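You operate a simulated robot arm through the tools that you are given. There is no shell and no other tool. Be economical: measure what you need, move in short steps, check, and stop when the job is done.

The job below is to be done with a simulated two-armed robot. You get a single attempt, and the scene is never put back.

TASK
Wind the centre off the chucked shaft, then draw the tailstock right back.
Fine: 3 cm up or more; free the centre lock and the slide lock, and lock each after its move; the rotary switch stays off.

Only the result counts: the job must be done as asked and must still hold three seconds after the hand-in. Knocking over, shifting, dropping, spilling or breaking anything else fails it.

THE ROBOT
Two 6-joint arms with fingered hands on one trunk that stands fixed in place. Base frame: the origin is at the foot of the trunk, x ahead of it, y to its left, z up. Readings come in mm, rad, newtons and seconds.
The left shoulder is at [20, 157, 829], the right one opposite. With the tool pointing down near the work surface each hand reaches from about 100 to 780 mm from the base axis, measured 20 degrees to its own side. Payload 4.1 kg a hand.
Tool frame (each hand has its own): the origin (TCP) lies between the finger pads and is the grasp point; the fingertips stand 33 mm ahead of it; z points along the fingers, y is the line along which they close. The gripper opens to 112 mm. The gripper's body begins 39 mm behind the TCP. The gripper is a hand of 4 fingers: y runs from the thumb to the fingers, the wrist lies at [-16, -118, -200] in the tool frame, and closing takes about 1.5 s.
Orientation is that of the tool frame in the base frame, as a unit quaternion [w, x, y, z]. With the fingers straight down and the wrist toward the robot, the tool's x, y and z point along [0, 1, 0], [1, 0, 0] and [0, 0, -1] of the base frame.

THE INTERFACE
- The arms move only by the tool move_arm. It takes "left_moves", "right_moves" or both (then of equal length, played together; a hand with none holds still); each is a list of rows, each a list of 7 numbers: the gripper command, from -1 (shut) to 1 (fully open), values between in proportion, then the shift along the tool's x, y, z in mm, then the turn, a rotation vector about the tool's x, y, z in rad. In form: [[jaw, tx, ty, tz, wx, wy, wz], ...]. A call has 1 to 8 rows; each row is the pose to reach, as a shift and turn from the pose commanded when the call began, along the tool's axes at that moment. Rows are played at 5 a second. More than 50 mm and 0.15 rad between two rows, or a gripper value outside its range, and nothing of the call is played. A pose out of reach is approached as far as the arm can. The call stops where the force on the tool passes 60 N (or 10 N more than at its start, if that is more) or the arm is blocked; 0.2 s more then pass. The fingers move at their own pace (about 72 mm/s each) and stop on an object; they squeeze with about 27 N. The grip force told is the motor's: it shows also when the fingers shut on nothing. Time passes only in rows, and 0.2 s behind the last, so rows that repeat a pose let the fingers close. The reply holds the time, the measured pose of the TCP, the force on the tool along the base axes, the opening and the grip force, in the units named above and with some noise, with the torque about the TCP (base axes, N m) and any sound that the robot's microphone picked up, and new pictures: "show" is both (left out), scene, wrist or none (wrist: the cameras of the hands that moved).
- Cameras (640 x 400 px; columns grow to the right, rows downward): "scene" is now at [62.6, 1.9, 1475.8]; the picture's right is [-0.00, -1.00, 0.00], its down [-0.42, 0.00, -0.91] and it looks along [0.91, -0.00, -0.42] (base axes); focal length 254 px, centre (320, 200). "left" rides on the left gripper at [-66, -89, -130] in its tool frame; the picture's right is [-0.79, -0.29, 0.54], its down [0.55, -0.71, 0.43] and it looks along [0.26, 0.64, 0.72] (tool axes); focal length 247 px, centre (320, 200). "right" rides on the right gripper at [66, -89, -130] in its tool frame; the picture's right is [-0.79, 0.29, -0.54], its down [-0.55, -0.71, 0.44] and it looks along [-0.26, 0.64, 0.72] (tool axes); focal length 247 px, centre (320, 200). There is no depth. A picture from a camera that has moved, and an enlarged one, comes with that camera's place and axes in the base frame and with its lens.
- hand_shape(shape, hand): the hand has 4 fingers and takes this shape, open, in about a second: jaw (thumb against the fingers, like two jaws); tri (thumb and two fingers); tip (a fingertip pinch); poke (one finger out to press); point (the index stretched); flat (the hand flat); cup (the hand cupped); fist (a fist). The gripper value then closes the fingers along that shape, each until it touches; the sizes above hold for jaw. It gives what a move gives, with no picture.
- pan_tilt(pan, tilt): turns the head with the scene camera to pan (to the left, within 1.501 rad either way) and tilt (down, from -0.506 to 1.204), counted from straight ahead of the robot. It gives what a move gives, and a new picture of the scene camera.
- inspect(camera, box): a new picture of the part [left, top, right, bottom] of that camera's present view, enlarged. The clock stands still meanwhile.
- sign_off(): hands the job in; it is judged then, once.

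Work in short steps. Places have to be worked out from the pictures, the camera data and where the tool is seen: move nearer, look again, correct. Check each grasp and each placing, and mend what went wrong. You have 120 turns and 200 pictures in all, those below and enlarged ones among them. Open the grippers and draw the arms clear of the work before you hand the job in, unless the task says otherwise; then end with one line.

The tools are called by a JSON object that holds its "name" and its "arguments". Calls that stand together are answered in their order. move_arm: Moves the arms, as the interface text tells. Its arguments: {"type":"object","properties":{"left_moves":{"type":"array","items":{"type":"array","items":{"type":"number"}}},"right_moves":{"type":"array","items":{"type":"array","items":{"type":"number"}}},"show":{"type":"string","enum":["both","scene","wrist","none"]}},"required":[]} The other tools are called the same way: hand_shape (shape, hand) gives the hand a shape; pan_tilt (pan, tilt) turns the head that bears the scene camera; inspect (camera, box) takes an enlarged picture of a part of a camera's view; sign_off () hands the job in.

At the start:

```text
clock: 0.0
left_eef_pos: [313.9, 66.8, 1341.9]
left_tcp_rot: [0.0, 0.766, 0.642, 0.0]
left_wrist_force: [-0.6, 0.5, 0.4]
left_torque: [-0.05, -0.02, -0.05]
left_finger_gap: 111.4
left_gripper_force: 0.0
left_shape: jaw
right_eef_pos: [333.0, -204.7, 1342.5]
right_tcp_rot: [0.0, 0.766, 0.642, 0.001]
right_wrist_force: [-0.5, 0.1, 0.6]
right_torque: [-0.02, -0.04, 0.0]
right_finger_gap: 111.8
right_gripper_force: 0.1
right_shape: jaw
head pan, tilt: [-0.005, 0.438]
```

scene: 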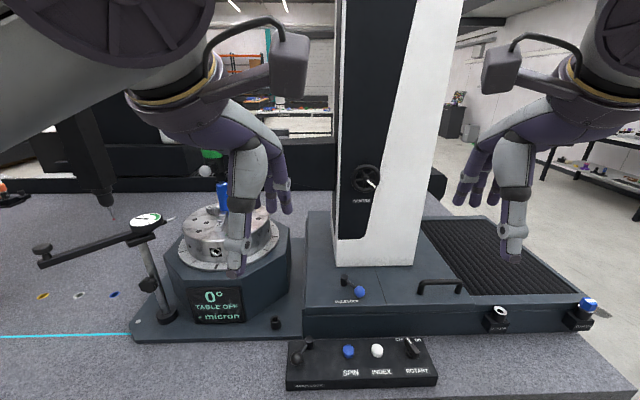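
right: 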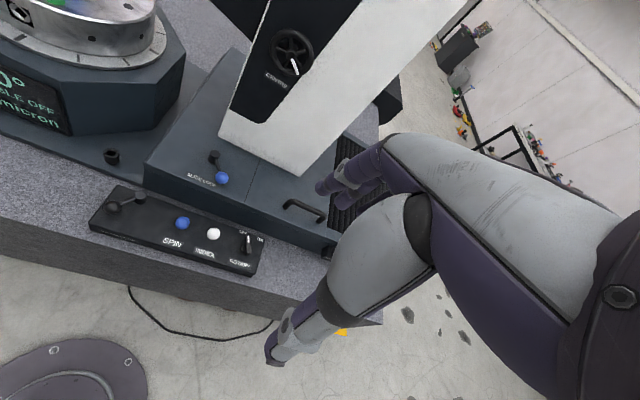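
left: 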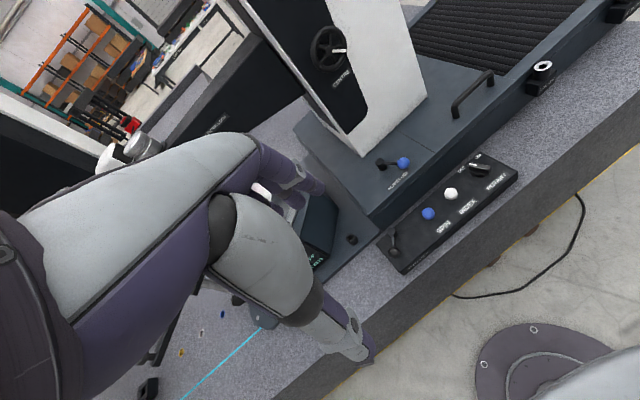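

The arms hide part of the machine, so I start by enlarging the parts of the scene that matter.

{"name": "inspect", "arguments": {"camera": "scene", "box": [280, 250, 460, 390]}}

{"name": "inspect", "arguments": {"camera": "scene", "box": [320, 130, 440, 220]}}

{"name": "pan_tilt", "arguments": {"pan": 0, "tilt": 0.0}}

```text
2.86 times, centred on (370, 320) of scene
camera zoom: at [62.6, 1.9, 1475.8], right [0.0, -1.0, 0.0], down [-0.42, 0.0, -0.91], along [0.91, 0.0, -0.42], focal length 727 px, centre (177, -143)
```

zoom: 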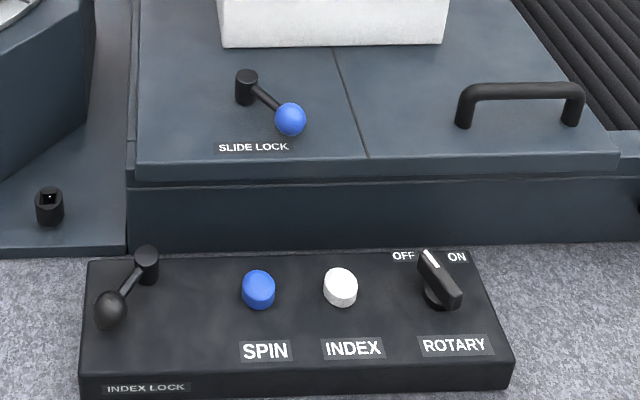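

```text
4.44 times, centred on (380, 175) of scene
camera zoom: at [62.6, 1.9, 1475.8], right [0.0, -1.0, 0.0], down [-0.42, 0.0, -0.91], along [0.91, 0.0, -0.42], focal length 1130 px, centre (53, 311)
```

zoom: 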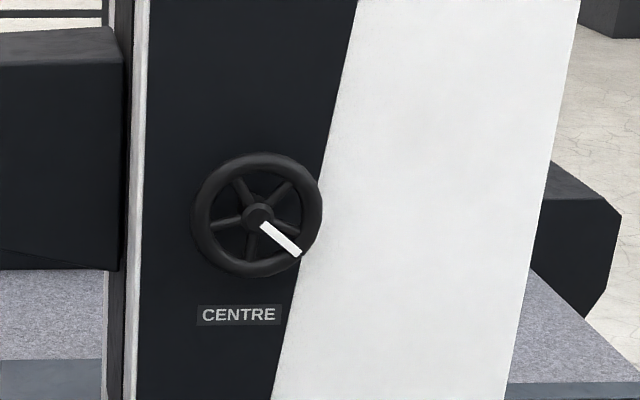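

```text
clock: 0.9
left_eef_pos: [313.3, 64.3, 1341.9]
left_tcp_rot: [-0.001, 0.767, 0.642, 0.0]
left_wrist_force: [0.2, 0.3, -0.1]
left_torque: [-0.01, -0.04, 0.03]
left_finger_gap: 111.8
left_gripper_force: 0.0
left_shape: jaw
right_eef_pos: [334.9, -204.3, 1343.1]
right_tcp_rot: [-0.001, 0.767, 0.642, -0.001]
right_wrist_force: [-0.7, -0.1, -0.7]
right_torque: [0.04, 0.02, 0.02]
right_finger_gap: 111.9
right_gripper_force: 0.1
right_shape: jaw
head pan, tilt: [0.0, 0.0]
```

scene: 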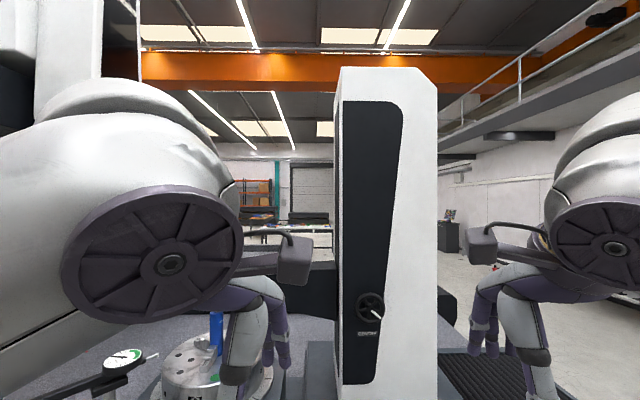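

The centre lock is probably hidden behind the left arm, so I move that arm left and back. Then I look again.

{"name": "move_arm", "arguments": {"left_moves": [[1, 50, 0, 0, 0, 0, 0], [1, 100, 0, 0, 0, 0, 0], [1, 150, 0, 0, 0, 0, 0], [1, 200, 0, 0, 0, 0, 0], [1, 250, 0, 0, 0, 0, 0], [1, 250, 0, 0, 0, 0, 0]], "show": "scene"}}

{"name": "pan_tilt", "arguments": {"pan": 0, "tilt": 0.35}}

```text
clock: 2.3
left_eef_pos: [357.0, 311.1, 1340.9]
left_tcp_rot: [-0.001, 0.767, 0.642, 0.0]
left_wrist_force: [-0.2, -0.1, 0.4]
left_torque: [0.02, -0.04, 0.05]
left_finger_gap: 111.7
left_gripper_force: 0.1
left_shape: jaw
right_eef_pos: [335.4, -204.9, 1341.8]
right_tcp_rot: [0.0, 0.767, 0.642, 0.0]
right_wrist_force: [-0.4, 0.3, 0.2]
right_torque: [0.01, -0.03, 0.0]
right_finger_gap: 111.8
right_gripper_force: 0.1
right_shape: jaw
head pan, tilt: [0.0, 0.0]
```

scene: 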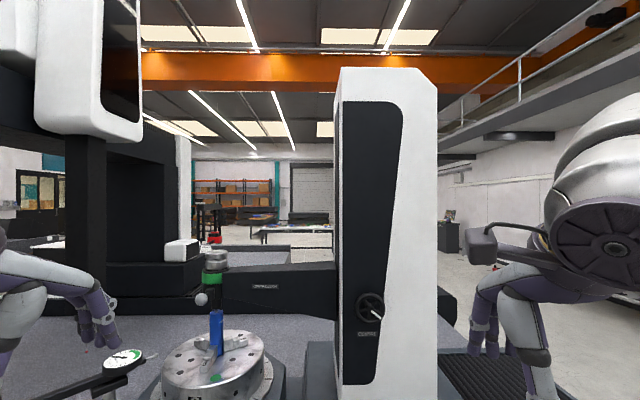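

```text
clock: 3.1
left_eef_pos: [358.2, 310.6, 1340.7]
left_tcp_rot: [0.0, 0.767, 0.642, 0.0]
left_wrist_force: [0.0, 0.1, -0.3]
left_torque: [-0.04, -0.03, 0.0]
left_finger_gap: 111.8
left_gripper_force: 0.0
left_shape: jaw
right_eef_pos: [335.8, -205.2, 1341.7]
right_tcp_rot: [0.0, 0.767, 0.642, -0.001]
right_wrist_force: [0.7, 0.0, -0.6]
right_torque: [-0.02, -0.02, 0.02]
right_finger_gap: 111.4
right_gripper_force: 0.0
right_shape: jaw
head pan, tilt: [0.0, 0.351]
```

scene: 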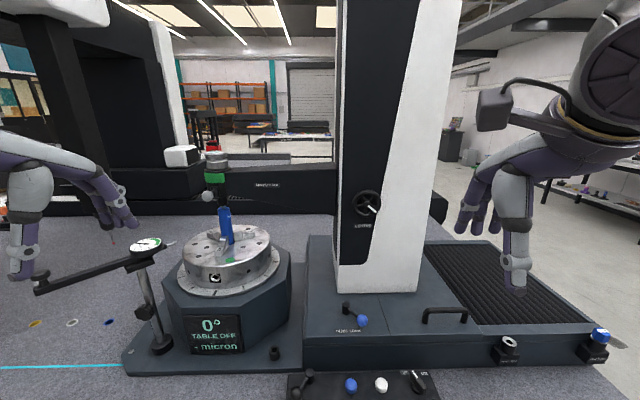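

{"name": "inspect", "arguments": {"camera": "scene", "box": [160, 130, 340, 290]}}

{"name": "inspect", "arguments": {"camera": "scene", "box": [480, 280, 640, 380]}}

{"name": "inspect", "arguments": {"camera": "scene", "box": [160, 140, 240, 210]}}

```text
2.50 times, centred on (250, 210) of scene
camera zoom: at [63.6, 2.3, 1484.0], right [0.0, -1.0, 0.0], down [-0.34, 0.0, -0.94], along [0.94, 0.0, -0.34], focal length 636 px, centre (495, 175)
```

zoom: 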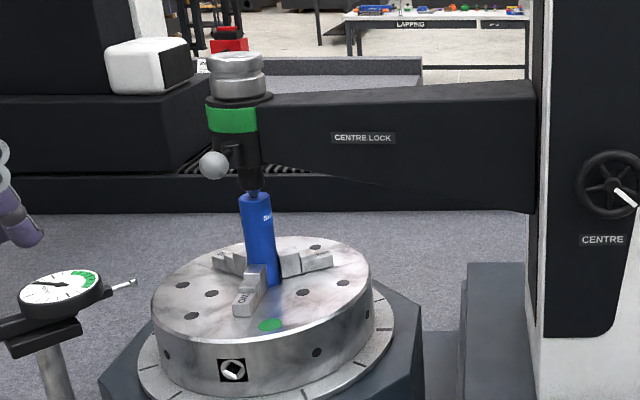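

```text
4.00 times, centred on (560, 330) of scene
camera zoom: at [63.6, 2.3, 1484.0], right [0.0, -1.0, 0.0], down [-0.34, 0.0, -0.94], along [0.94, 0.0, -0.34], focal length 1017 px, centre (-640, -320)
```

zoom: 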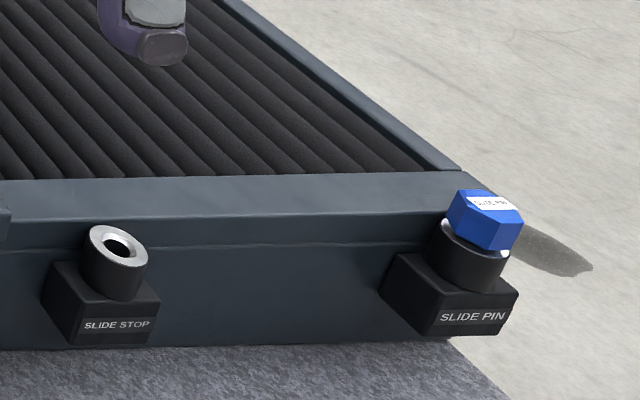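

```text
5.71 times, centred on (200, 175) of scene
camera zoom: at [63.6, 2.3, 1484.0], right [0.0, -1.0, 0.0], down [-0.34, 0.0, -0.94], along [0.94, 0.0, -0.34], focal length 1453 px, centre (1006, 343)
```

zoom: 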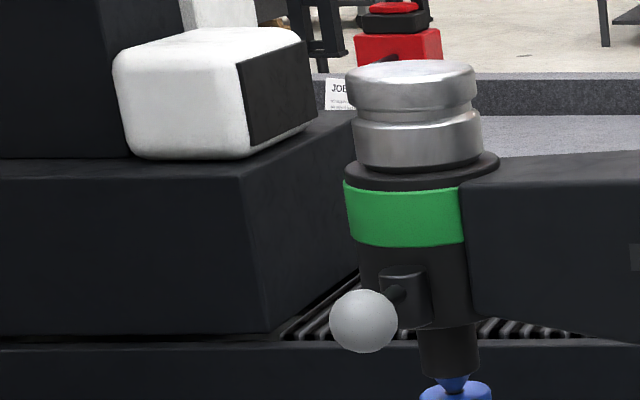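

I need better views of the centre lock lever, so I look through the left hand's camera. I also enlarge the job card seen in the background.

{"name": "inspect", "arguments": {"camera": "left", "box": [0, 0, 640, 400]}}

{"name": "inspect", "arguments": {"camera": "scene", "box": [195, 130, 245, 165]}}

```text
1.00 times, centred on (320, 200) of left (not enlarged: the box is as wide or as high as the picture)
camera zoom: at [258.3, 260.5, 1471.5], right [-0.42, -0.73, -0.54], down [-0.6, 0.67, -0.43], along [0.68, 0.14, -0.72], focal length 247 px, centre (320, 200)
```

zoom: 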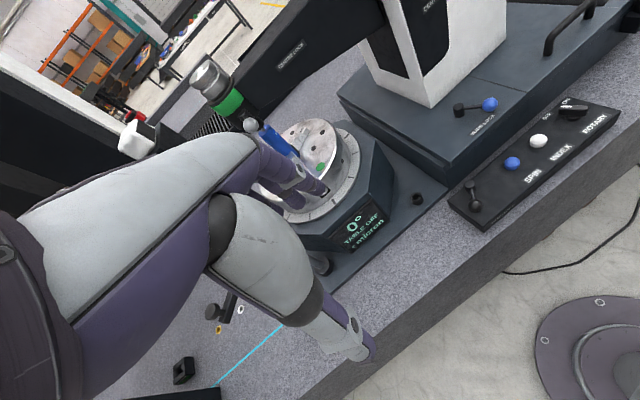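

```text
11.43 times, centred on (220, 148) of scene
camera zoom: at [63.6, 2.3, 1484.0], right [0.0, -1.0, 0.0], down [-0.34, 0.0, -0.94], along [0.94, 0.0, -0.34], focal length 2907 px, centre (1463, 800)
```

zoom: 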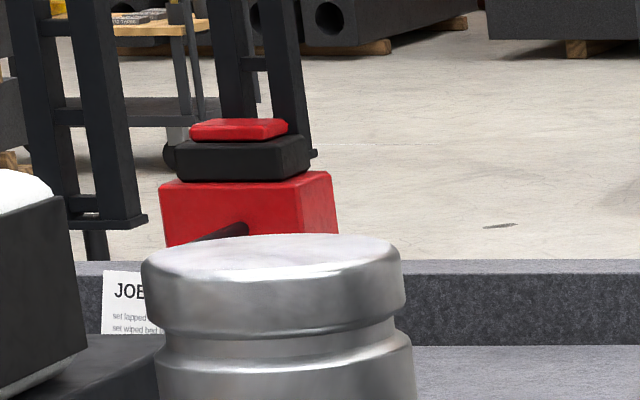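

The centre lock ball is at about (776, 336, 1240) by triangulation, the handwheel hub at (776, -135, 1215) and the slide lock ball at (686, -128, 845). I pitch the left hand forward and bring it nearer for a level look at the lever.

{"name": "move_arm", "arguments": {"left_moves": [[1, 7, 17, 14, -0.14, 0, 0], [1, 14, 34, 28, -0.28, 0, 0], [1, 21, 52, 42, -0.42, 0, 0], [1, 28, 70, 56, -0.56, 0, 0], [1, 35, 87, 71, -0.7, 0, 0], [1, 35, 87, 71, -0.8, 0, 0]], "show": "both"}}

```text
clock: 4.5
left_eef_pos: [448.9, 331.0, 1272.2]
left_tcp_rot: [0.298, 0.705, 0.592, 0.252]
left_wrist_force: [0.0, 0.8, 0.7]
left_torque: [0.02, 0.0, 0.03]
left_finger_gap: 111.9
left_gripper_force: 0.0
left_shape: jaw
right_eef_pos: [333.9, -204.8, 1341.0]
right_tcp_rot: [-0.001, 0.767, 0.642, 0.0]
right_wrist_force: [0.1, -0.2, 1.0]
right_torque: [-0.01, -0.03, 0.0]
right_finger_gap: 111.5
right_gripper_force: 0.2
right_shape: jaw
head pan, tilt: [0.0, 0.351]
camera left: at [285.0, 292.3, 1298.3], right [0.05, -0.81, -0.58], down [-0.08, 0.58, -0.81], along [1.0, 0.09, -0.04], focal length 247 px, centre (320, 200)
```

scene: 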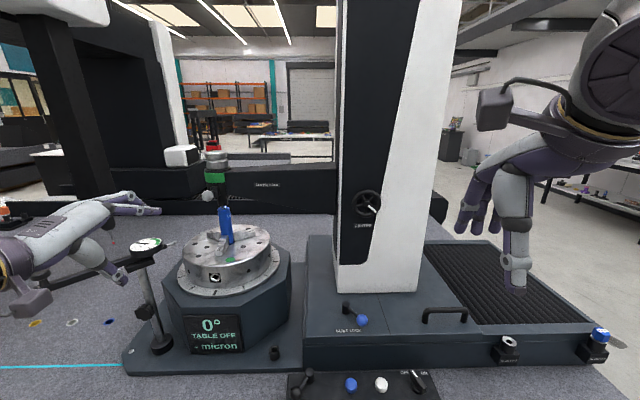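
left: 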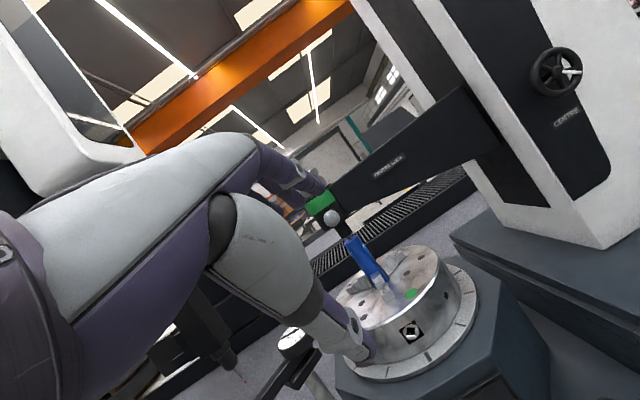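

The ball estimate holds up. I enlarge the lever and the wheel.

{"name": "inspect", "arguments": {"camera": "left", "box": [290, 170, 390, 260]}}

{"name": "inspect", "arguments": {"camera": "left", "box": [510, 30, 610, 130]}}

```text
4.44 times, centred on (340, 215) of left
camera zoom: at [285.0, 292.3, 1298.3], right [0.05, -0.81, -0.58], down [-0.08, 0.58, -0.81], along [1.0, 0.09, -0.04], focal length 1098 px, centre (231, 133)
```

zoom: 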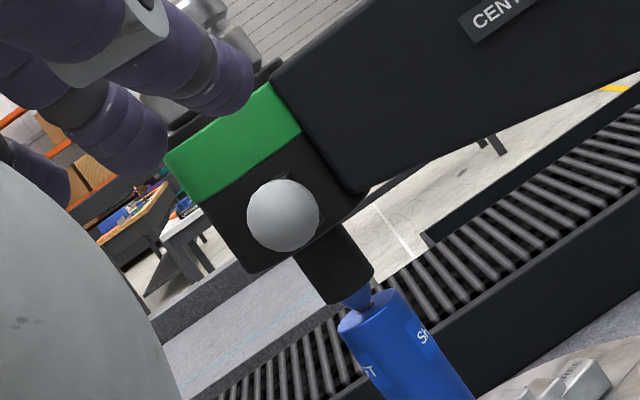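

```text
4.00 times, centred on (560, 80) of left
camera zoom: at [285.0, 292.3, 1298.3], right [0.05, -0.81, -0.58], down [-0.08, 0.58, -0.81], along [1.0, 0.09, -0.04], focal length 988 px, centre (-640, 680)
```

zoom: 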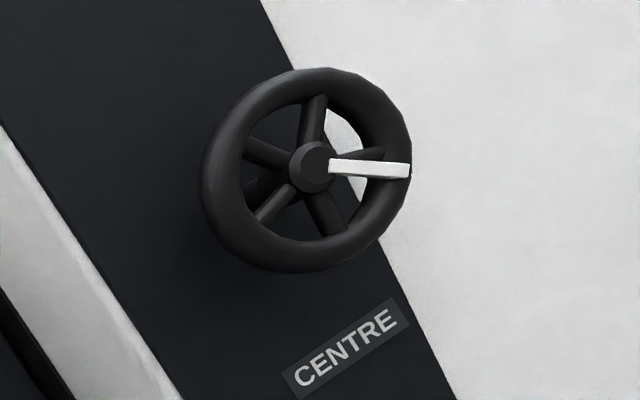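

The lever seems to stick straight out towards the robot. I want a side view of its pivot, so I move the left hand left and forward and turn it right a little.

{"name": "move_arm", "arguments": {"left_moves": [[1, 30, 13, 13, 0, -0.07, 0.07], [1, 60, 26, 27, 0, -0.14, 0.14], [1, 90, 40, 41, 0, -0.21, 0.2], [1, 120, 53, 54, 0, -0.28, 0.27], [1, 149, 66, 68, 0, -0.3, 0.3]], "show": "wrist"}}

```text
clock: 5.7
left_eef_pos: [567.5, 462.1, 1270.9]
left_tcp_rot: [0.342, 0.816, 0.428, 0.183]
left_wrist_force: [-1.3, 0.1, 0.0]
left_torque: [0.06, 0.02, 0.04]
left_finger_gap: 111.7
left_gripper_force: 0.1
left_shape: jaw
right_eef_pos: [332.9, -204.9, 1343.3]
right_tcp_rot: [0.0, 0.767, 0.642, 0.0]
right_wrist_force: [-1.0, 0.0, 0.0]
right_torque: [0.03, -0.06, 0.0]
right_finger_gap: 111.7
right_gripper_force: 0.2
right_shape: jaw
head pan, tilt: [0.0, 0.351]
camera left: at [401.5, 495.7, 1298.0], right [-0.29, -0.76, -0.59], down [0.16, 0.56, -0.81], along [0.94, -0.33, -0.04], focal length 247 px, centre (320, 200)
```

left: 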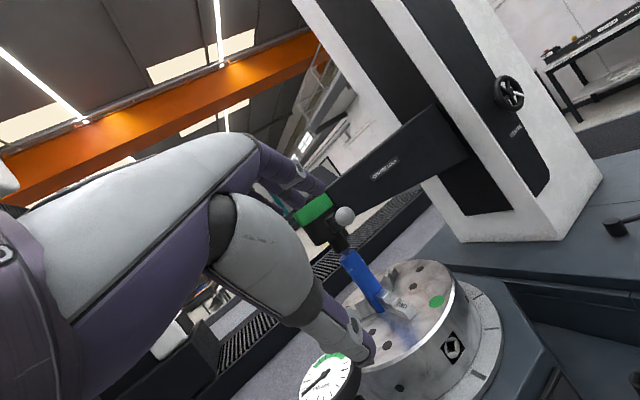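

{"name": "inspect", "arguments": {"camera": "left", "box": [290, 180, 370, 260]}}

```text
5.00 times, centred on (330, 220) of left
camera zoom: at [401.5, 495.7, 1298.0], right [-0.29, -0.76, -0.59], down [0.16, 0.56, -0.81], along [0.94, -0.33, -0.04], focal length 1235 px, centre (270, 100)
```

zoom: 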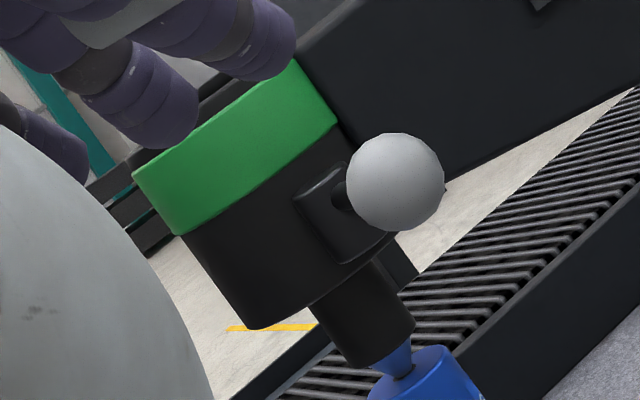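

The ball is about 32 mm across on a short stem that points at the robot. I bring the left hand level in front of it, tool z along +x with the fingers above and the thumb below.

{"name": "move_arm", "arguments": {"left_moves": [[1, -8, 10, 16, -0.107, 0.081, -0.034], [1, -17, 21, 32, -0.214, 0.163, -0.068], [1, -25, 31, 47, -0.321, 0.244, -0.102], [1, -34, 41, 63, -0.427, 0.325, -0.136], [1, -42, 51, 79, -0.534, 0.406, -0.17], [1, -51, 62, 95, -0.641, 0.488, -0.204], [1, -59, 72, 110, -0.748, 0.569, -0.238]], "show": "both"}}

```text
clock: 7.3
left_eef_pos: [643.2, 352.3, 1250.7]
left_tcp_rot: [0.502, 0.5, 0.499, 0.498]
left_wrist_force: [-0.6, 0.6, 0.6]
left_torque: [-0.01, 0.01, 0.04]
left_finger_gap: 112.0
left_gripper_force: 0.1
left_shape: jaw
left hand out of reach, approached as far as the arm can: row 7
right_eef_pos: [334.6, -205.0, 1341.1]
right_tcp_rot: [0.0, 0.767, 0.642, 0.0]
right_wrist_force: [0.0, 0.9, 0.5]
right_torque: [0.04, -0.01, -0.01]
right_finger_gap: 111.9
right_gripper_force: 0.1
right_shape: jaw
head pan, tilt: [0.0, 0.351]
camera left: at [513.8, 287.1, 1160.3], right [0.54, -0.8, -0.28], down [0.44, 0.55, -0.71], along [0.72, 0.26, 0.64], focal length 247 px, centre (320, 200)
```

scene: 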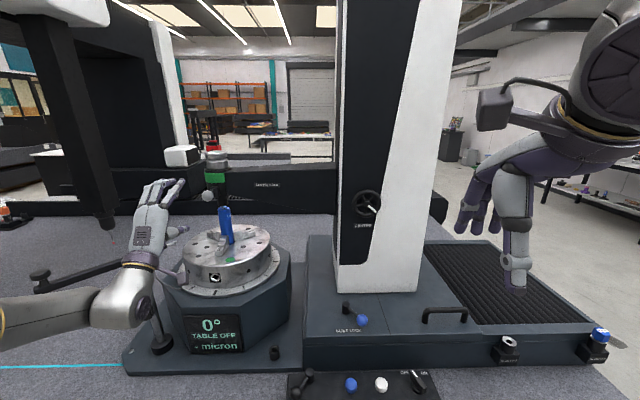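
left: 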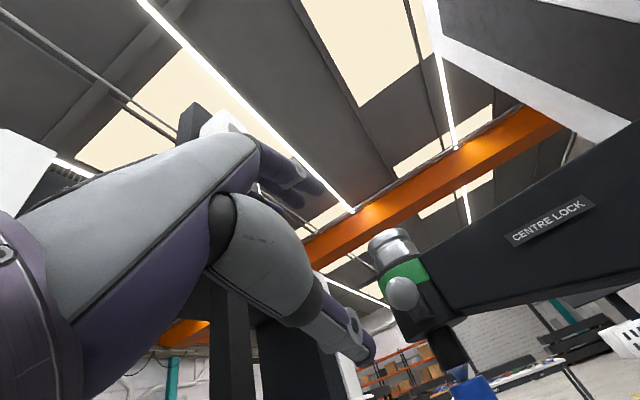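

The pose came up slightly short. I nudge forward and to the right to see whether this was a local limit.

{"name": "move_arm", "arguments": {"left_moves": [[1, -6, -4, 20, 0, 0, 0], [1, -12, -8, 40, 0, 0, 0]], "show": "wrist"}}

```text
clock: 7.9
left_eef_pos: [683.9, 349.7, 1242.8]
left_tcp_rot: [0.502, 0.5, 0.499, 0.499]
left_wrist_force: [-0.3, -0.5, 0.0]
left_torque: [0.03, 0.01, -0.02]
left_finger_gap: 111.5
left_gripper_force: 0.0
left_shape: jaw
left hand out of reach, approached as far as the arm can: row 1, 2
right_eef_pos: [334.8, -205.9, 1342.0]
right_tcp_rot: [0.0, 0.767, 0.642, 0.0]
right_wrist_force: [-1.1, -0.1, -0.2]
right_torque: [0.03, -0.03, 0.01]
right_finger_gap: 111.8
right_gripper_force: 0.1
right_shape: jaw
head pan, tilt: [0.0, 0.351]
camera left: at [553.8, 283.5, 1154.7], right [0.53, -0.8, -0.28], down [0.44, 0.55, -0.71], along [0.72, 0.25, 0.64], focal length 247 px, centre (320, 200)
```

left: 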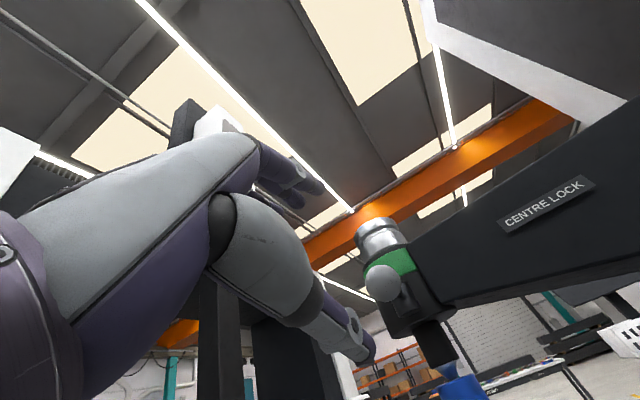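

The x and z targets are met but the rightward part isn't. I yaw the hand left, in line with the shoulder, while correcting y.

{"name": "move_arm", "arguments": {"left_moves": [[1, -6, -3, 10, 0, 0.12, 0], [1, -12, -6, 25, 0, 0.25, 0], [1, -12, -6, 25, 0, 0.25, 0]], "show": "both"}}

```text
clock: 8.7
left_eef_pos: [694.6, 372.2, 1250.6]
left_tcp_rot: [0.49, 0.488, 0.512, 0.509]
left_wrist_force: [-0.2, -0.1, 0.8]
left_torque: [-0.01, 0.0, -0.01]
left_finger_gap: 111.8
left_gripper_force: 0.1
left_shape: jaw
left hand out of reach, approached as far as the arm can: row 1, 2, 3
right_eef_pos: [334.1, -204.6, 1343.1]
right_tcp_rot: [0.0, 0.767, 0.642, -0.001]
right_wrist_force: [-0.3, -0.3, -0.3]
right_torque: [-0.01, -0.02, 0.03]
right_finger_gap: 111.6
right_gripper_force: 0.1
right_shape: jaw
head pan, tilt: [0.0, 0.351]
camera left: at [567.7, 300.9, 1161.7], right [0.57, -0.77, -0.28], down [0.41, 0.57, -0.71], along [0.71, 0.29, 0.64], focal length 247 px, centre (320, 200)
```

scene: 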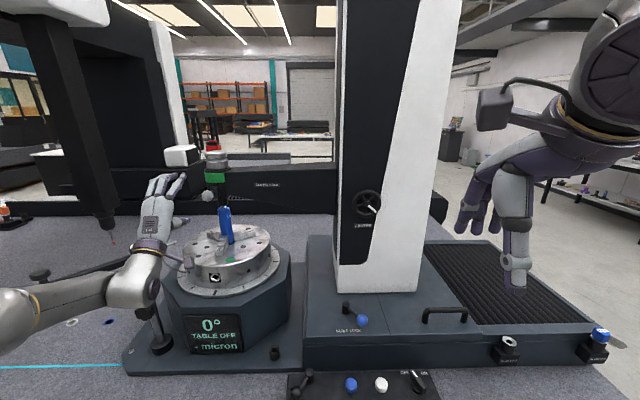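
left: 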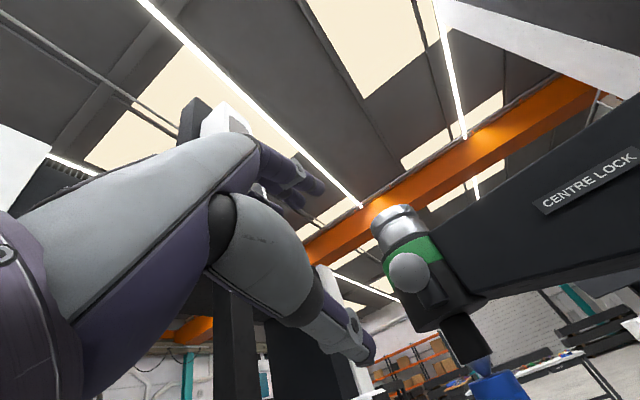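

Yawing left makes it worse, so the wrist limit is on that side. I yaw right instead, so the hand points slightly to −y.

{"name": "move_arm", "arguments": {"left_moves": [[1, -7, -5, -3, 0, -0.14, 0], [1, -14, -10, -5, 0, -0.28, 0], [1, -25, -14, -5, 0, -0.4, 0], [1, -25, -14, -5, 0, -0.4, 0]], "show": "wrist"}}

```text
clock: 9.7
left_eef_pos: [691.3, 345.9, 1237.7]
left_tcp_rot: [0.583, 0.581, 0.402, 0.401]
left_wrist_force: [0.0, 0.1, -0.7]
left_torque: [-0.02, 0.0, -0.01]
left_finger_gap: 111.8
left_gripper_force: 0.1
left_shape: jaw
right_eef_pos: [333.4, -204.8, 1342.0]
right_tcp_rot: [0.0, 0.766, 0.642, -0.001]
right_wrist_force: [-0.2, 1.0, 0.1]
right_torque: [0.02, -0.03, -0.01]
right_finger_gap: 111.6
right_gripper_force: 0.1
right_shape: jaw
head pan, tilt: [0.0, 0.351]
camera left: at [545.6, 329.5, 1148.3], right [0.22, -0.93, -0.28], down [0.6, 0.36, -0.71], along [0.77, -0.01, 0.64], focal length 247 px, centre (320, 200)
```

left: 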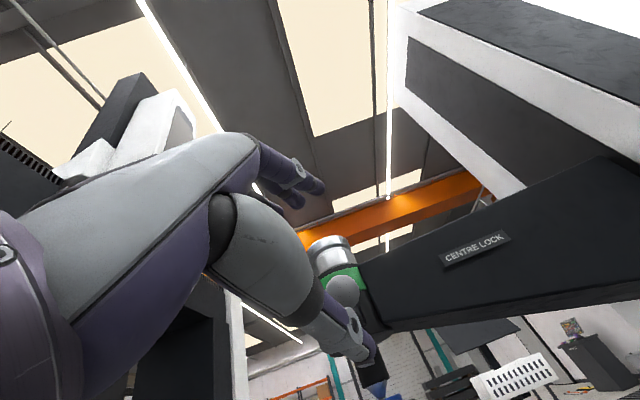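

That pose is within reach. I advance on the ball in steps, with the hand open, keeping 20 mm short of it.

{"name": "move_arm", "arguments": {"left_moves": [[1, 10, -5, 15, 0, 0, 0], [1, 20, -5, 35, 0, 0, 0], [1, 20, -5, 50, 0, 0, 0], [1, 20, -5, 50, 0, 0, 0]], "show": "both"}}

{"name": "inspect", "arguments": {"camera": "scene", "box": [130, 140, 250, 220]}}

```text
clock: 10.7
left_eef_pos: [744.5, 347.8, 1231.4]
left_tcp_rot: [0.582, 0.58, 0.403, 0.402]
left_wrist_force: [-1.2, -0.5, -0.1]
left_torque: [-0.01, 0.03, -0.02]
left_finger_gap: 111.9
left_gripper_force: 0.1
left_shape: jaw
right_eef_pos: [333.1, -205.7, 1343.4]
right_tcp_rot: [0.0, 0.766, 0.643, 0.0]
right_wrist_force: [0.4, -0.4, -0.2]
right_torque: [-0.01, 0.02, -0.01]
right_finger_gap: 111.4
right_gripper_force: 0.1
right_shape: jaw
head pan, tilt: [0.0, 0.351]
camera left: at [599.4, 330.5, 1142.8], right [0.23, -0.93, -0.28], down [0.6, 0.36, -0.71], along [0.77, -0.01, 0.64], focal length 247 px, centre (320, 200)
```

scene: 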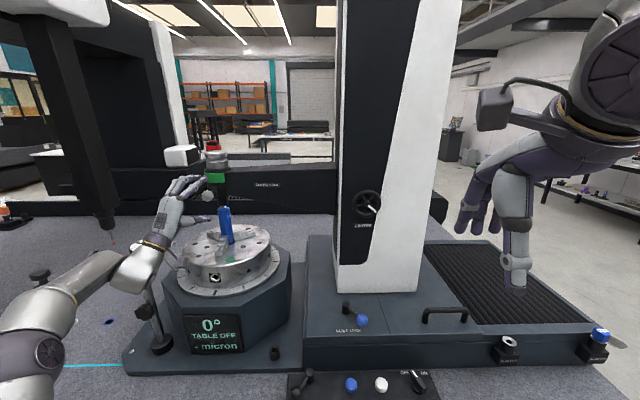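
left: 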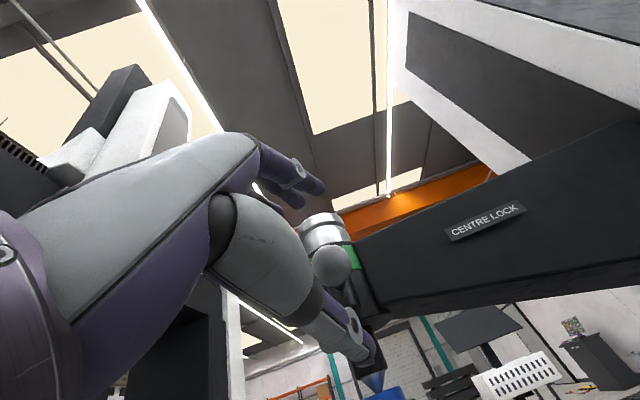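

```text
5.00 times, centred on (190, 180) of scene
camera zoom: at [63.5, 2.3, 1483.9], right [0.0, -1.0, 0.0], down [-0.34, 0.0, -0.94], along [0.94, 0.0, -0.34], focal length 1272 px, centre (970, 300)
```

zoom: 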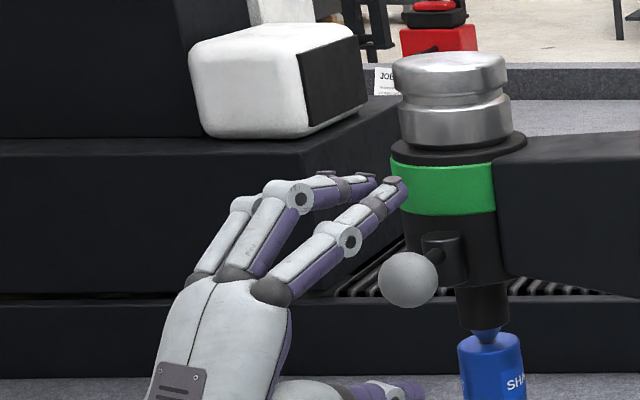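

The hand straddles the ball: fingers above it, thumb below, ball slightly to the right. I shift a little towards it and close gently.

{"name": "move_arm", "arguments": {"left_moves": [[1, -8, -3, 4, 0, 0, 0], [-0.4, -8, -3, 6, 0, 0, 0], [-0.4, -8, -3, 6, 0, 0, 0], [-0.6, -8, -3, 6, 0, 0, 0], [-0.6, -8, -3, 6, 0, 0, 0], [-0.6, -8, -3, 6, 0, 0, 0]], "show": "wrist"}}

{"name": "inspect", "arguments": {"camera": "scene", "box": [150, 150, 250, 220]}}

```text
clock: 12.1
left_eef_pos: [747.6, 337.0, 1228.4]
left_tcp_rot: [0.583, 0.581, 0.402, 0.401]
left_wrist_force: [-0.2, 0.5, 1.4]
left_torque: [0.03, -0.05, 0.01]
left_finger_gap: 23.3
left_gripper_force: 0.1
left_shape: jaw
right_eef_pos: [334.6, -206.6, 1342.2]
right_tcp_rot: [0.0, 0.766, 0.643, 0.0]
right_wrist_force: [-0.2, -0.3, -0.4]
right_torque: [0.0, 0.02, 0.0]
right_finger_gap: 111.4
right_gripper_force: 0.2
right_shape: jaw
head pan, tilt: [0.0, 0.351]
camera left: at [602.3, 321.2, 1140.2], right [0.23, -0.93, -0.28], down [0.6, 0.36, -0.71], along [0.77, -0.01, 0.64], focal length 247 px, centre (320, 200)
```

left: 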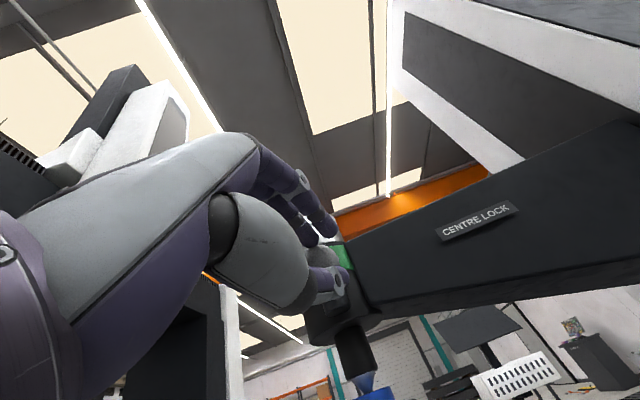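

```text
5.71 times, centred on (200, 185) of scene
camera zoom: at [63.5, 2.3, 1483.9], right [0.0, -1.0, 0.0], down [-0.34, 0.0, -0.94], along [0.94, 0.0, -0.34], focal length 1453 px, centre (1006, 286)
```

zoom: 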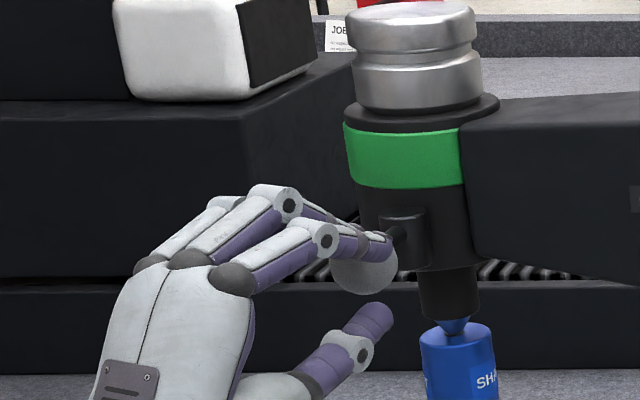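

The fingers are on top of the ball and the thumb is just below it. I close fully to grip.

{"name": "move_arm", "arguments": {"left_moves": [[-1, 0, 0, 4, 0, 0, 0], [-1, 0, 0, 4, 0, 0, 0], [-1, 0, 0, 4, 0, 0, 0], [-1, 0, 0, 4, 0, 0, 0]], "show": "none"}}

{"name": "inspect", "arguments": {"camera": "scene", "box": [150, 150, 250, 220]}}

```text
clock: 13.1
left_eef_pos: [750.8, 336.1, 1228.8]
left_tcp_rot: [0.583, 0.58, 0.403, 0.402]
left_wrist_force: [-15.0, 4.5, 0.7]
left_torque: [0.05, -0.13, 0.13]
left_finger_gap: 6.6
left_gripper_force: 26.8
left_shape: jaw
right_eef_pos: [333.2, -203.5, 1342.7]
right_tcp_rot: [0.001, 0.767, 0.642, 0.0]
right_wrist_force: [-0.6, 0.3, -0.2]
right_torque: [-0.02, -0.03, -0.01]
right_finger_gap: 111.7
right_gripper_force: 0.1
right_shape: jaw
head pan, tilt: [0.0, 0.351]
```

```text
5.71 times, centred on (200, 185) of scene
camera zoom: at [62.8, 2.5, 1483.9], right [0.0, -1.0, 0.0], down [-0.34, 0.0, -0.94], along [0.94, 0.0, -0.34], focal length 1453 px, centre (1006, 286)
```

zoom: 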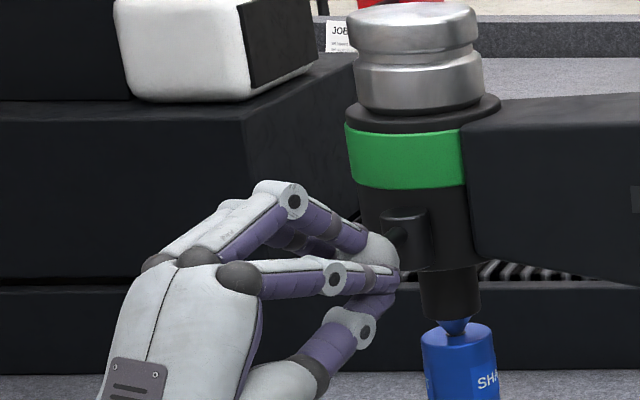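

The ball is caged between the index finger on its right and the other fingers. I test swinging the lever left (+y) a little and watch the force.

{"name": "move_arm", "arguments": {"left_moves": [[-1, 7, 0, 0, 0, 0, 0], [-1, 14, 0, -3, 0, 0, 0], [-1, 20, 0, -5, 0, 0, 0]], "show": "none"}}

{"name": "inspect", "arguments": {"camera": "scene", "box": [150, 150, 250, 220]}}

```text
clock: 13.9
left_eef_pos: [751.9, 357.2, 1228.8]
left_tcp_rot: [0.581, 0.58, 0.404, 0.403]
left_wrist_force: [-16.0, 1.8, 1.0]
left_torque: [-0.05, -0.04, -0.05]
left_finger_gap: 7.0
left_gripper_force: 27.1
left_shape: jaw
right_eef_pos: [333.9, -205.1, 1342.7]
right_tcp_rot: [0.0, 0.767, 0.642, 0.0]
right_wrist_force: [-0.5, -0.9, -0.2]
right_torque: [0.0, -0.03, -0.01]
right_finger_gap: 111.7
right_gripper_force: 0.1
right_shape: jaw
head pan, tilt: [0.0, 0.351]
```

```text
5.71 times, centred on (200, 185) of scene
camera zoom: at [62.8, 2.4, 1483.9], right [0.0, -1.0, 0.0], down [-0.34, 0.0, -0.94], along [0.94, 0.0, -0.34], focal length 1453 px, centre (1006, 286)
```

zoom: 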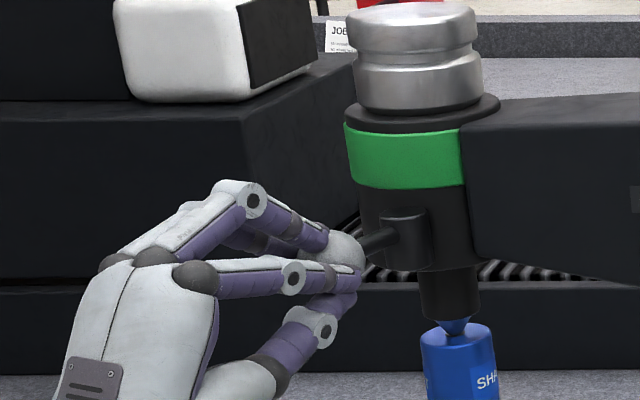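

The lever swings left easily about a vertical pivot. I carry on along the arc to find its end.

{"name": "move_arm", "arguments": {"left_moves": [[-1, 8, 0, 0, 0, 0, 0], [-1, 16, 0, 2, 0, 0, 0], [-1, 24, 0, 6, 0, 0, 0]], "show": "none"}}

{"name": "inspect", "arguments": {"camera": "scene", "box": [150, 150, 250, 220]}}

```text
clock: 14.7
left_eef_pos: [766.7, 380.8, 1228.5]
left_tcp_rot: [0.582, 0.579, 0.405, 0.403]
left_wrist_force: [-22.1, 15.6, -1.9]
left_torque: [-0.14, 0.06, 0.39]
left_finger_gap: 6.6
left_gripper_force: 26.0
left_shape: jaw
right_eef_pos: [333.8, -204.5, 1342.6]
right_tcp_rot: [0.0, 0.766, 0.643, 0.0]
right_wrist_force: [-0.6, -0.4, 0.4]
right_torque: [0.03, 0.01, -0.01]
right_finger_gap: 111.7
right_gripper_force: 0.1
right_shape: jaw
head pan, tilt: [0.0, 0.351]
```

```text
5.71 times, centred on (200, 185) of scene
camera zoom: at [62.5, 3.2, 1483.9], right [0.0, -1.0, 0.0], down [-0.34, 0.0, -0.94], along [0.94, 0.0, -0.34], focal length 1453 px, centre (1006, 286)
```

zoom: 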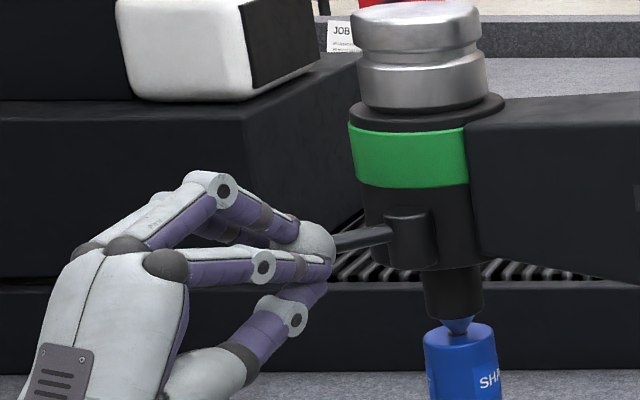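

The lever has swung roughly 50° and nothing has stopped it yet. I continue the arc a bit more, mostly forward now.

{"name": "move_arm", "arguments": {"left_moves": [[-1, 5, 0, 5, 0, 0, 0], [-1, 10, 0, 11, 0, 0, 0], [-1, 13, 0, 18, 0, 0, 0]], "show": "none"}}

{"name": "inspect", "arguments": {"camera": "scene", "box": [150, 150, 250, 220]}}

```text
clock: 15.5
left_eef_pos: [789.3, 379.5, 1227.2]
left_tcp_rot: [0.583, 0.581, 0.402, 0.401]
left_wrist_force: [-8.2, 0.8, 3.8]
left_torque: [0.09, -0.24, 0.13]
left_finger_gap: 5.5
left_gripper_force: 26.6
left_shape: jaw
right_eef_pos: [333.1, -205.7, 1341.8]
right_tcp_rot: [0.0, 0.766, 0.643, 0.001]
right_wrist_force: [0.6, 0.2, -0.4]
right_torque: [0.03, 0.02, 0.0]
right_finger_gap: 111.4
right_gripper_force: 0.0
right_shape: jaw
head pan, tilt: [0.0, 0.351]
```

```text
5.71 times, centred on (200, 185) of scene
camera zoom: at [63.0, 2.2, 1483.9], right [0.0, -1.0, 0.0], down [-0.34, 0.0, -0.94], along [0.94, 0.0, -0.34], focal length 1453 px, centre (1006, 286)
```

zoom: 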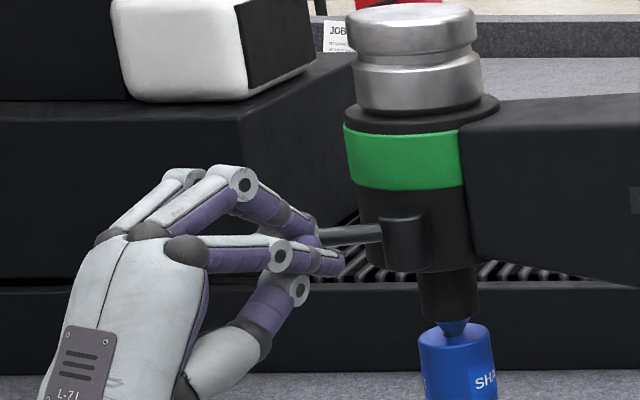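

The lever now points nearly straight left. I push forward a little more to feel for the stop.

{"name": "move_arm", "arguments": {"left_moves": [[-1, 0, 0, 8, 0, 0, 0], [-1, 0, 0, 16, 0, 0, 0]], "show": "none"}}

{"name": "inspect", "arguments": {"camera": "scene", "box": [150, 150, 250, 220]}}

```text
clock: 16.1
left_eef_pos: [795.8, 374.0, 1225.5]
left_tcp_rot: [0.581, 0.58, 0.404, 0.402]
left_wrist_force: [-2.8, 1.4, 5.5]
left_torque: [0.08, -0.19, 0.14]
left_finger_gap: 5.8
left_gripper_force: 27.3
left_shape: jaw
left hand out of reach, approached as far as the arm can: row 2
right_eef_pos: [333.3, -205.2, 1341.9]
right_tcp_rot: [0.0, 0.766, 0.643, 0.001]
right_wrist_force: [-0.5, 0.1, 0.7]
right_torque: [0.03, 0.03, 0.01]
right_finger_gap: 111.5
right_gripper_force: 0.1
right_shape: jaw
head pan, tilt: [0.0, 0.351]
```

```text
5.71 times, centred on (200, 185) of scene
camera zoom: at [63.2, 2.3, 1483.9], right [0.0, -1.0, 0.0], down [-0.34, 0.0, -0.94], along [0.94, 0.0, -0.34], focal length 1453 px, centre (1006, 286)
```

zoom: 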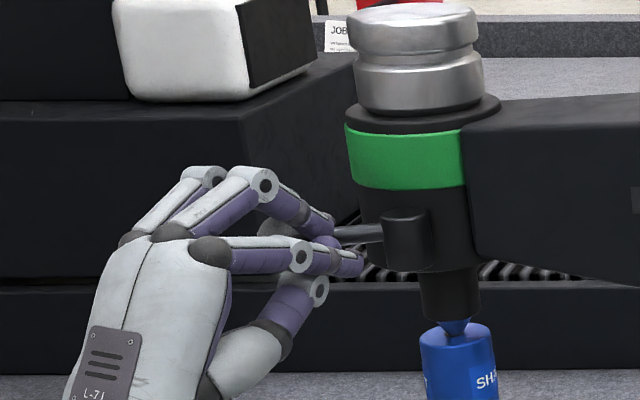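

The lever is at about 90°, pointing left, with the ball now behind the fingers. I open the hand and back it straight out.

{"name": "move_arm", "arguments": {"left_moves": [[1, 0, 0, 0, 0, 0, 0], [1, 0, 0, 0, 0, 0, 0], [1, 0, 0, 0, 0, 0, 0], [1, 0, 0, 0, 0, 0, 0], [1, 0, 0, 0, 0, 0, 0], [1, 0, 0, -30, 0, 0, 0], [1, 0, 0, -75, 0, 0, 0], [1, 0, 0, -120, 0, 0, 0]], "show": "both"}}

{"name": "inspect", "arguments": {"camera": "scene", "box": [150, 150, 250, 220]}}

```text
clock: 17.9
left_eef_pos: [684.0, 416.0, 1223.9]
left_tcp_rot: [0.582, 0.58, 0.404, 0.402]
left_wrist_force: [1.1, -0.4, -0.4]
left_torque: [-0.04, -0.03, 0.0]
left_finger_gap: 111.9
left_gripper_force: 0.0
left_shape: jaw
right_eef_pos: [333.9, -205.0, 1341.6]
right_tcp_rot: [0.001, 0.767, 0.641, 0.0]
right_wrist_force: [-0.2, -0.5, 0.0]
right_torque: [-0.02, 0.03, -0.02]
right_finger_gap: 111.9
right_gripper_force: 0.1
right_shape: jaw
head pan, tilt: [0.0, 0.351]
camera left: at [539.3, 398.6, 1135.3], right [0.23, -0.93, -0.28], down [0.6, 0.36, -0.71], along [0.77, -0.01, 0.64], focal length 247 px, centre (320, 200)
```

scene: 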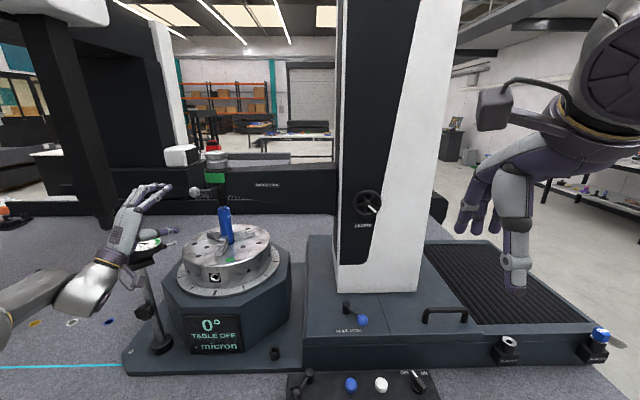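
left: 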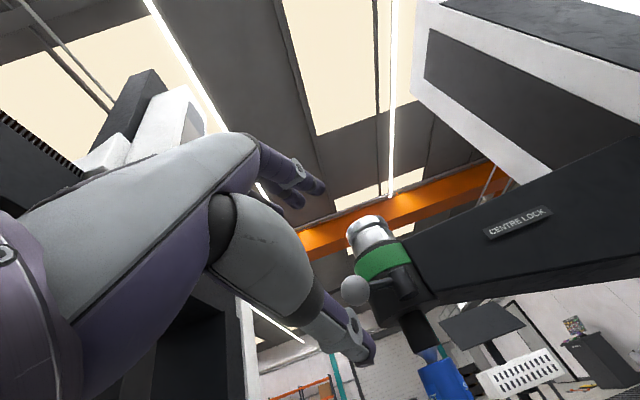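

```text
5.71 times, centred on (200, 185) of scene
camera zoom: at [64.1, 2.2, 1483.9], right [0.0, -1.0, 0.0], down [-0.34, 0.0, -0.94], along [0.94, 0.0, -0.34], focal length 1453 px, centre (1006, 286)
```

zoom: 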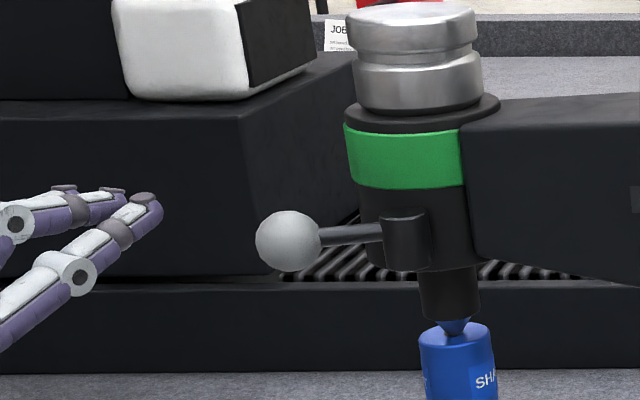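

The lever points squarely left, so the centre lock should be free. Next I bring the right hand up to the handwheel, rotating it to point forward and slightly left.

{"name": "move_arm", "arguments": {"right_moves": [[1, 5, 38, 15, -0.12, 0.04, -0.04], [1, 10, 75, 29, -0.245, 0.08, -0.08], [1, 15, 113, 44, -0.37, 0.12, -0.12], [1, 20, 150, 58, -0.495, 0.16, -0.16], [1, 25, 188, 73, -0.62, 0.2, -0.2], [1, 30, 226, 88, -0.745, 0.24, -0.24], [1, 36, 240, 102, -0.87, 0.28, -0.28]], "show": "none"}}

{"name": "hand_shape", "arguments": {"hand": "right", "shape": "poke"}}

{"name": "move_arm", "arguments": {"right_moves": [[1, 0, 0, 0, -0.13, 0.042, -0.042], [1, 0, 0, 0, -0.26, 0.084, -0.084], [1, 0, 0, 0, -0.39, 0.126, -0.126], [1, 0, 0, 0, -0.52, 0.168, -0.168], [1, 0, 0, 0, -0.645, 0.209, -0.209]], "show": "both"}}

```text
clock: 19.5
left_eef_pos: [684.4, 415.9, 1223.2]
left_tcp_rot: [0.582, 0.581, 0.403, 0.402]
left_wrist_force: [-0.4, 0.0, -0.4]
left_torque: [0.02, -0.02, -0.01]
left_finger_gap: 112.0
left_gripper_force: 0.2
left_shape: jaw
right_eef_pos: [557.8, -158.3, 1273.5]
right_tcp_rot: [0.218, 0.62, 0.673, 0.339]
right_wrist_force: [0.1, 0.2, 0.5]
right_torque: [0.01, -0.01, -0.03]
right_finger_gap: 112.2
right_gripper_force: 0.0
right_shape: jaw
right hand out of reach, approached as far as the arm can: row 6, 7
head pan, tilt: [0.0, 0.351]
```

```text
clock: 20.4
left_eef_pos: [683.9, 416.0, 1224.8]
left_tcp_rot: [0.582, 0.581, 0.403, 0.401]
left_wrist_force: [-0.4, 1.1, 0.4]
left_torque: [-0.06, 0.0, 0.0]
left_finger_gap: 112.1
left_gripper_force: 0.1
left_shape: jaw
right_eef_pos: [557.6, -159.6, 1273.2]
right_tcp_rot: [0.218, 0.621, 0.672, 0.339]
right_wrist_force: [-1.2, 0.6, 0.1]
right_torque: [0.03, 0.01, 0.03]
right_finger_gap: 0.1
right_gripper_force: 0.1
right_shape: poke
head pan, tilt: [0.0, 0.351]
```

```text
clock: 21.6
left_eef_pos: [684.4, 415.1, 1225.5]
left_tcp_rot: [0.583, 0.581, 0.403, 0.401]
left_wrist_force: [-1.4, -0.3, 0.8]
left_torque: [0.0, 0.0, 0.04]
left_finger_gap: 112.1
left_gripper_force: 0.0
left_shape: jaw
right_eef_pos: [481.2, -9.1, 1357.1]
right_tcp_rot: [0.346, 0.504, 0.609, 0.506]
right_wrist_force: [-0.5, 0.7, -0.4]
right_torque: [0.01, 0.03, -0.02]
right_finger_gap: 0.0
right_gripper_force: 0.0
right_shape: poke
right hand out of reach, approached as far as the arm can: row 1, 2, 3, 4, 5
head pan, tilt: [0.0, 0.351]
camera right: at [320.5, 21.7, 1309.9], right [-0.23, -0.91, 0.34], down [0.36, -0.4, -0.84], along [0.91, -0.07, 0.42], focal length 247 px, centre (320, 200)
```

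scene: 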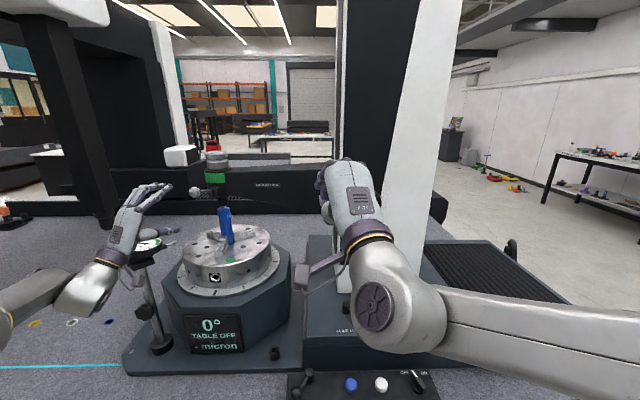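
right: 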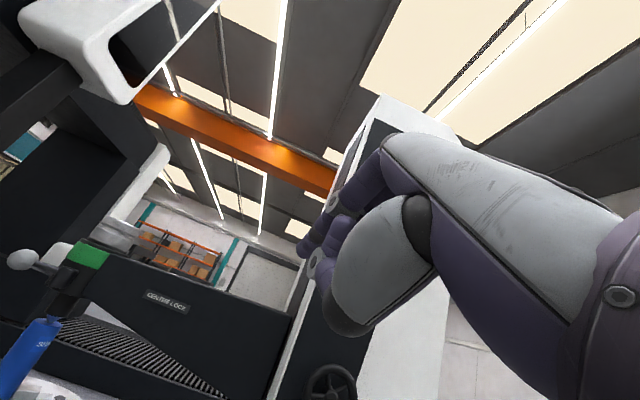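

The pose came out pulled left and high. I move towards (600, -180, 1230), well short of the wheel, and complete the rotation there.

{"name": "move_arm", "arguments": {"right_moves": [[1, -34, -15, 16, 0, 0, 0], [1, -69, -29, 32, 0, 0, 0], [1, -103, -44, 48, 0, 0, 0], [1, -137, -59, 65, -0.06, 0.045, -0.03], [1, -172, -73, 81, -0.14, 0.1, -0.06], [1, -206, -88, 97, -0.243, 0.18, -0.11], [1, -206, -88, 97, -0.243, 0.18, -0.11]], "show": "both"}}

```text
clock: 23.2
left_eef_pos: [685.9, 416.0, 1223.4]
left_tcp_rot: [0.582, 0.58, 0.404, 0.402]
left_wrist_force: [0.5, -0.3, 0.1]
left_torque: [0.01, 0.02, 0.04]
left_finger_gap: 112.0
left_gripper_force: 0.1
left_shape: jaw
right_eef_pos: [488.9, 2.1, 1305.5]
right_tcp_rot: [0.357, 0.518, 0.584, 0.514]
right_wrist_force: [-0.8, 0.7, -0.1]
right_torque: [0.01, -0.01, -0.01]
right_finger_gap: 0.0
right_gripper_force: 0.0
right_shape: poke
right hand out of reach, approached as far as the arm can: row 1, 2, 3, 4, 5, 6, 7
head pan, tilt: [0.0, 0.351]
camera right: at [331.1, 41.7, 1256.3], right [-0.28, -0.91, 0.3], down [0.36, -0.39, -0.85], along [0.89, -0.13, 0.43], focal length 247 px, centre (320, 200)
```

scene: 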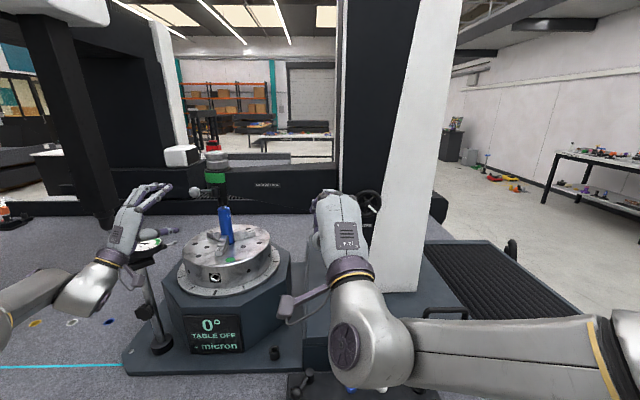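
right: 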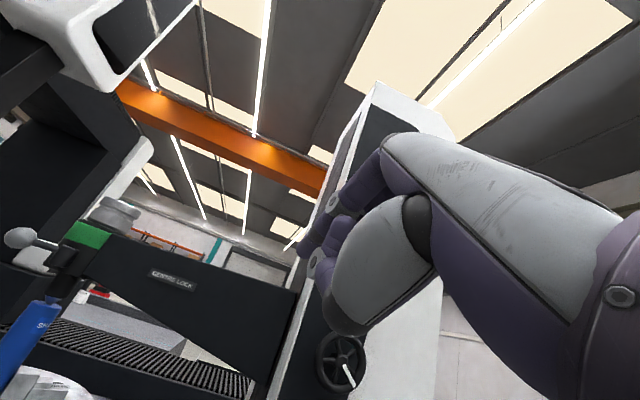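

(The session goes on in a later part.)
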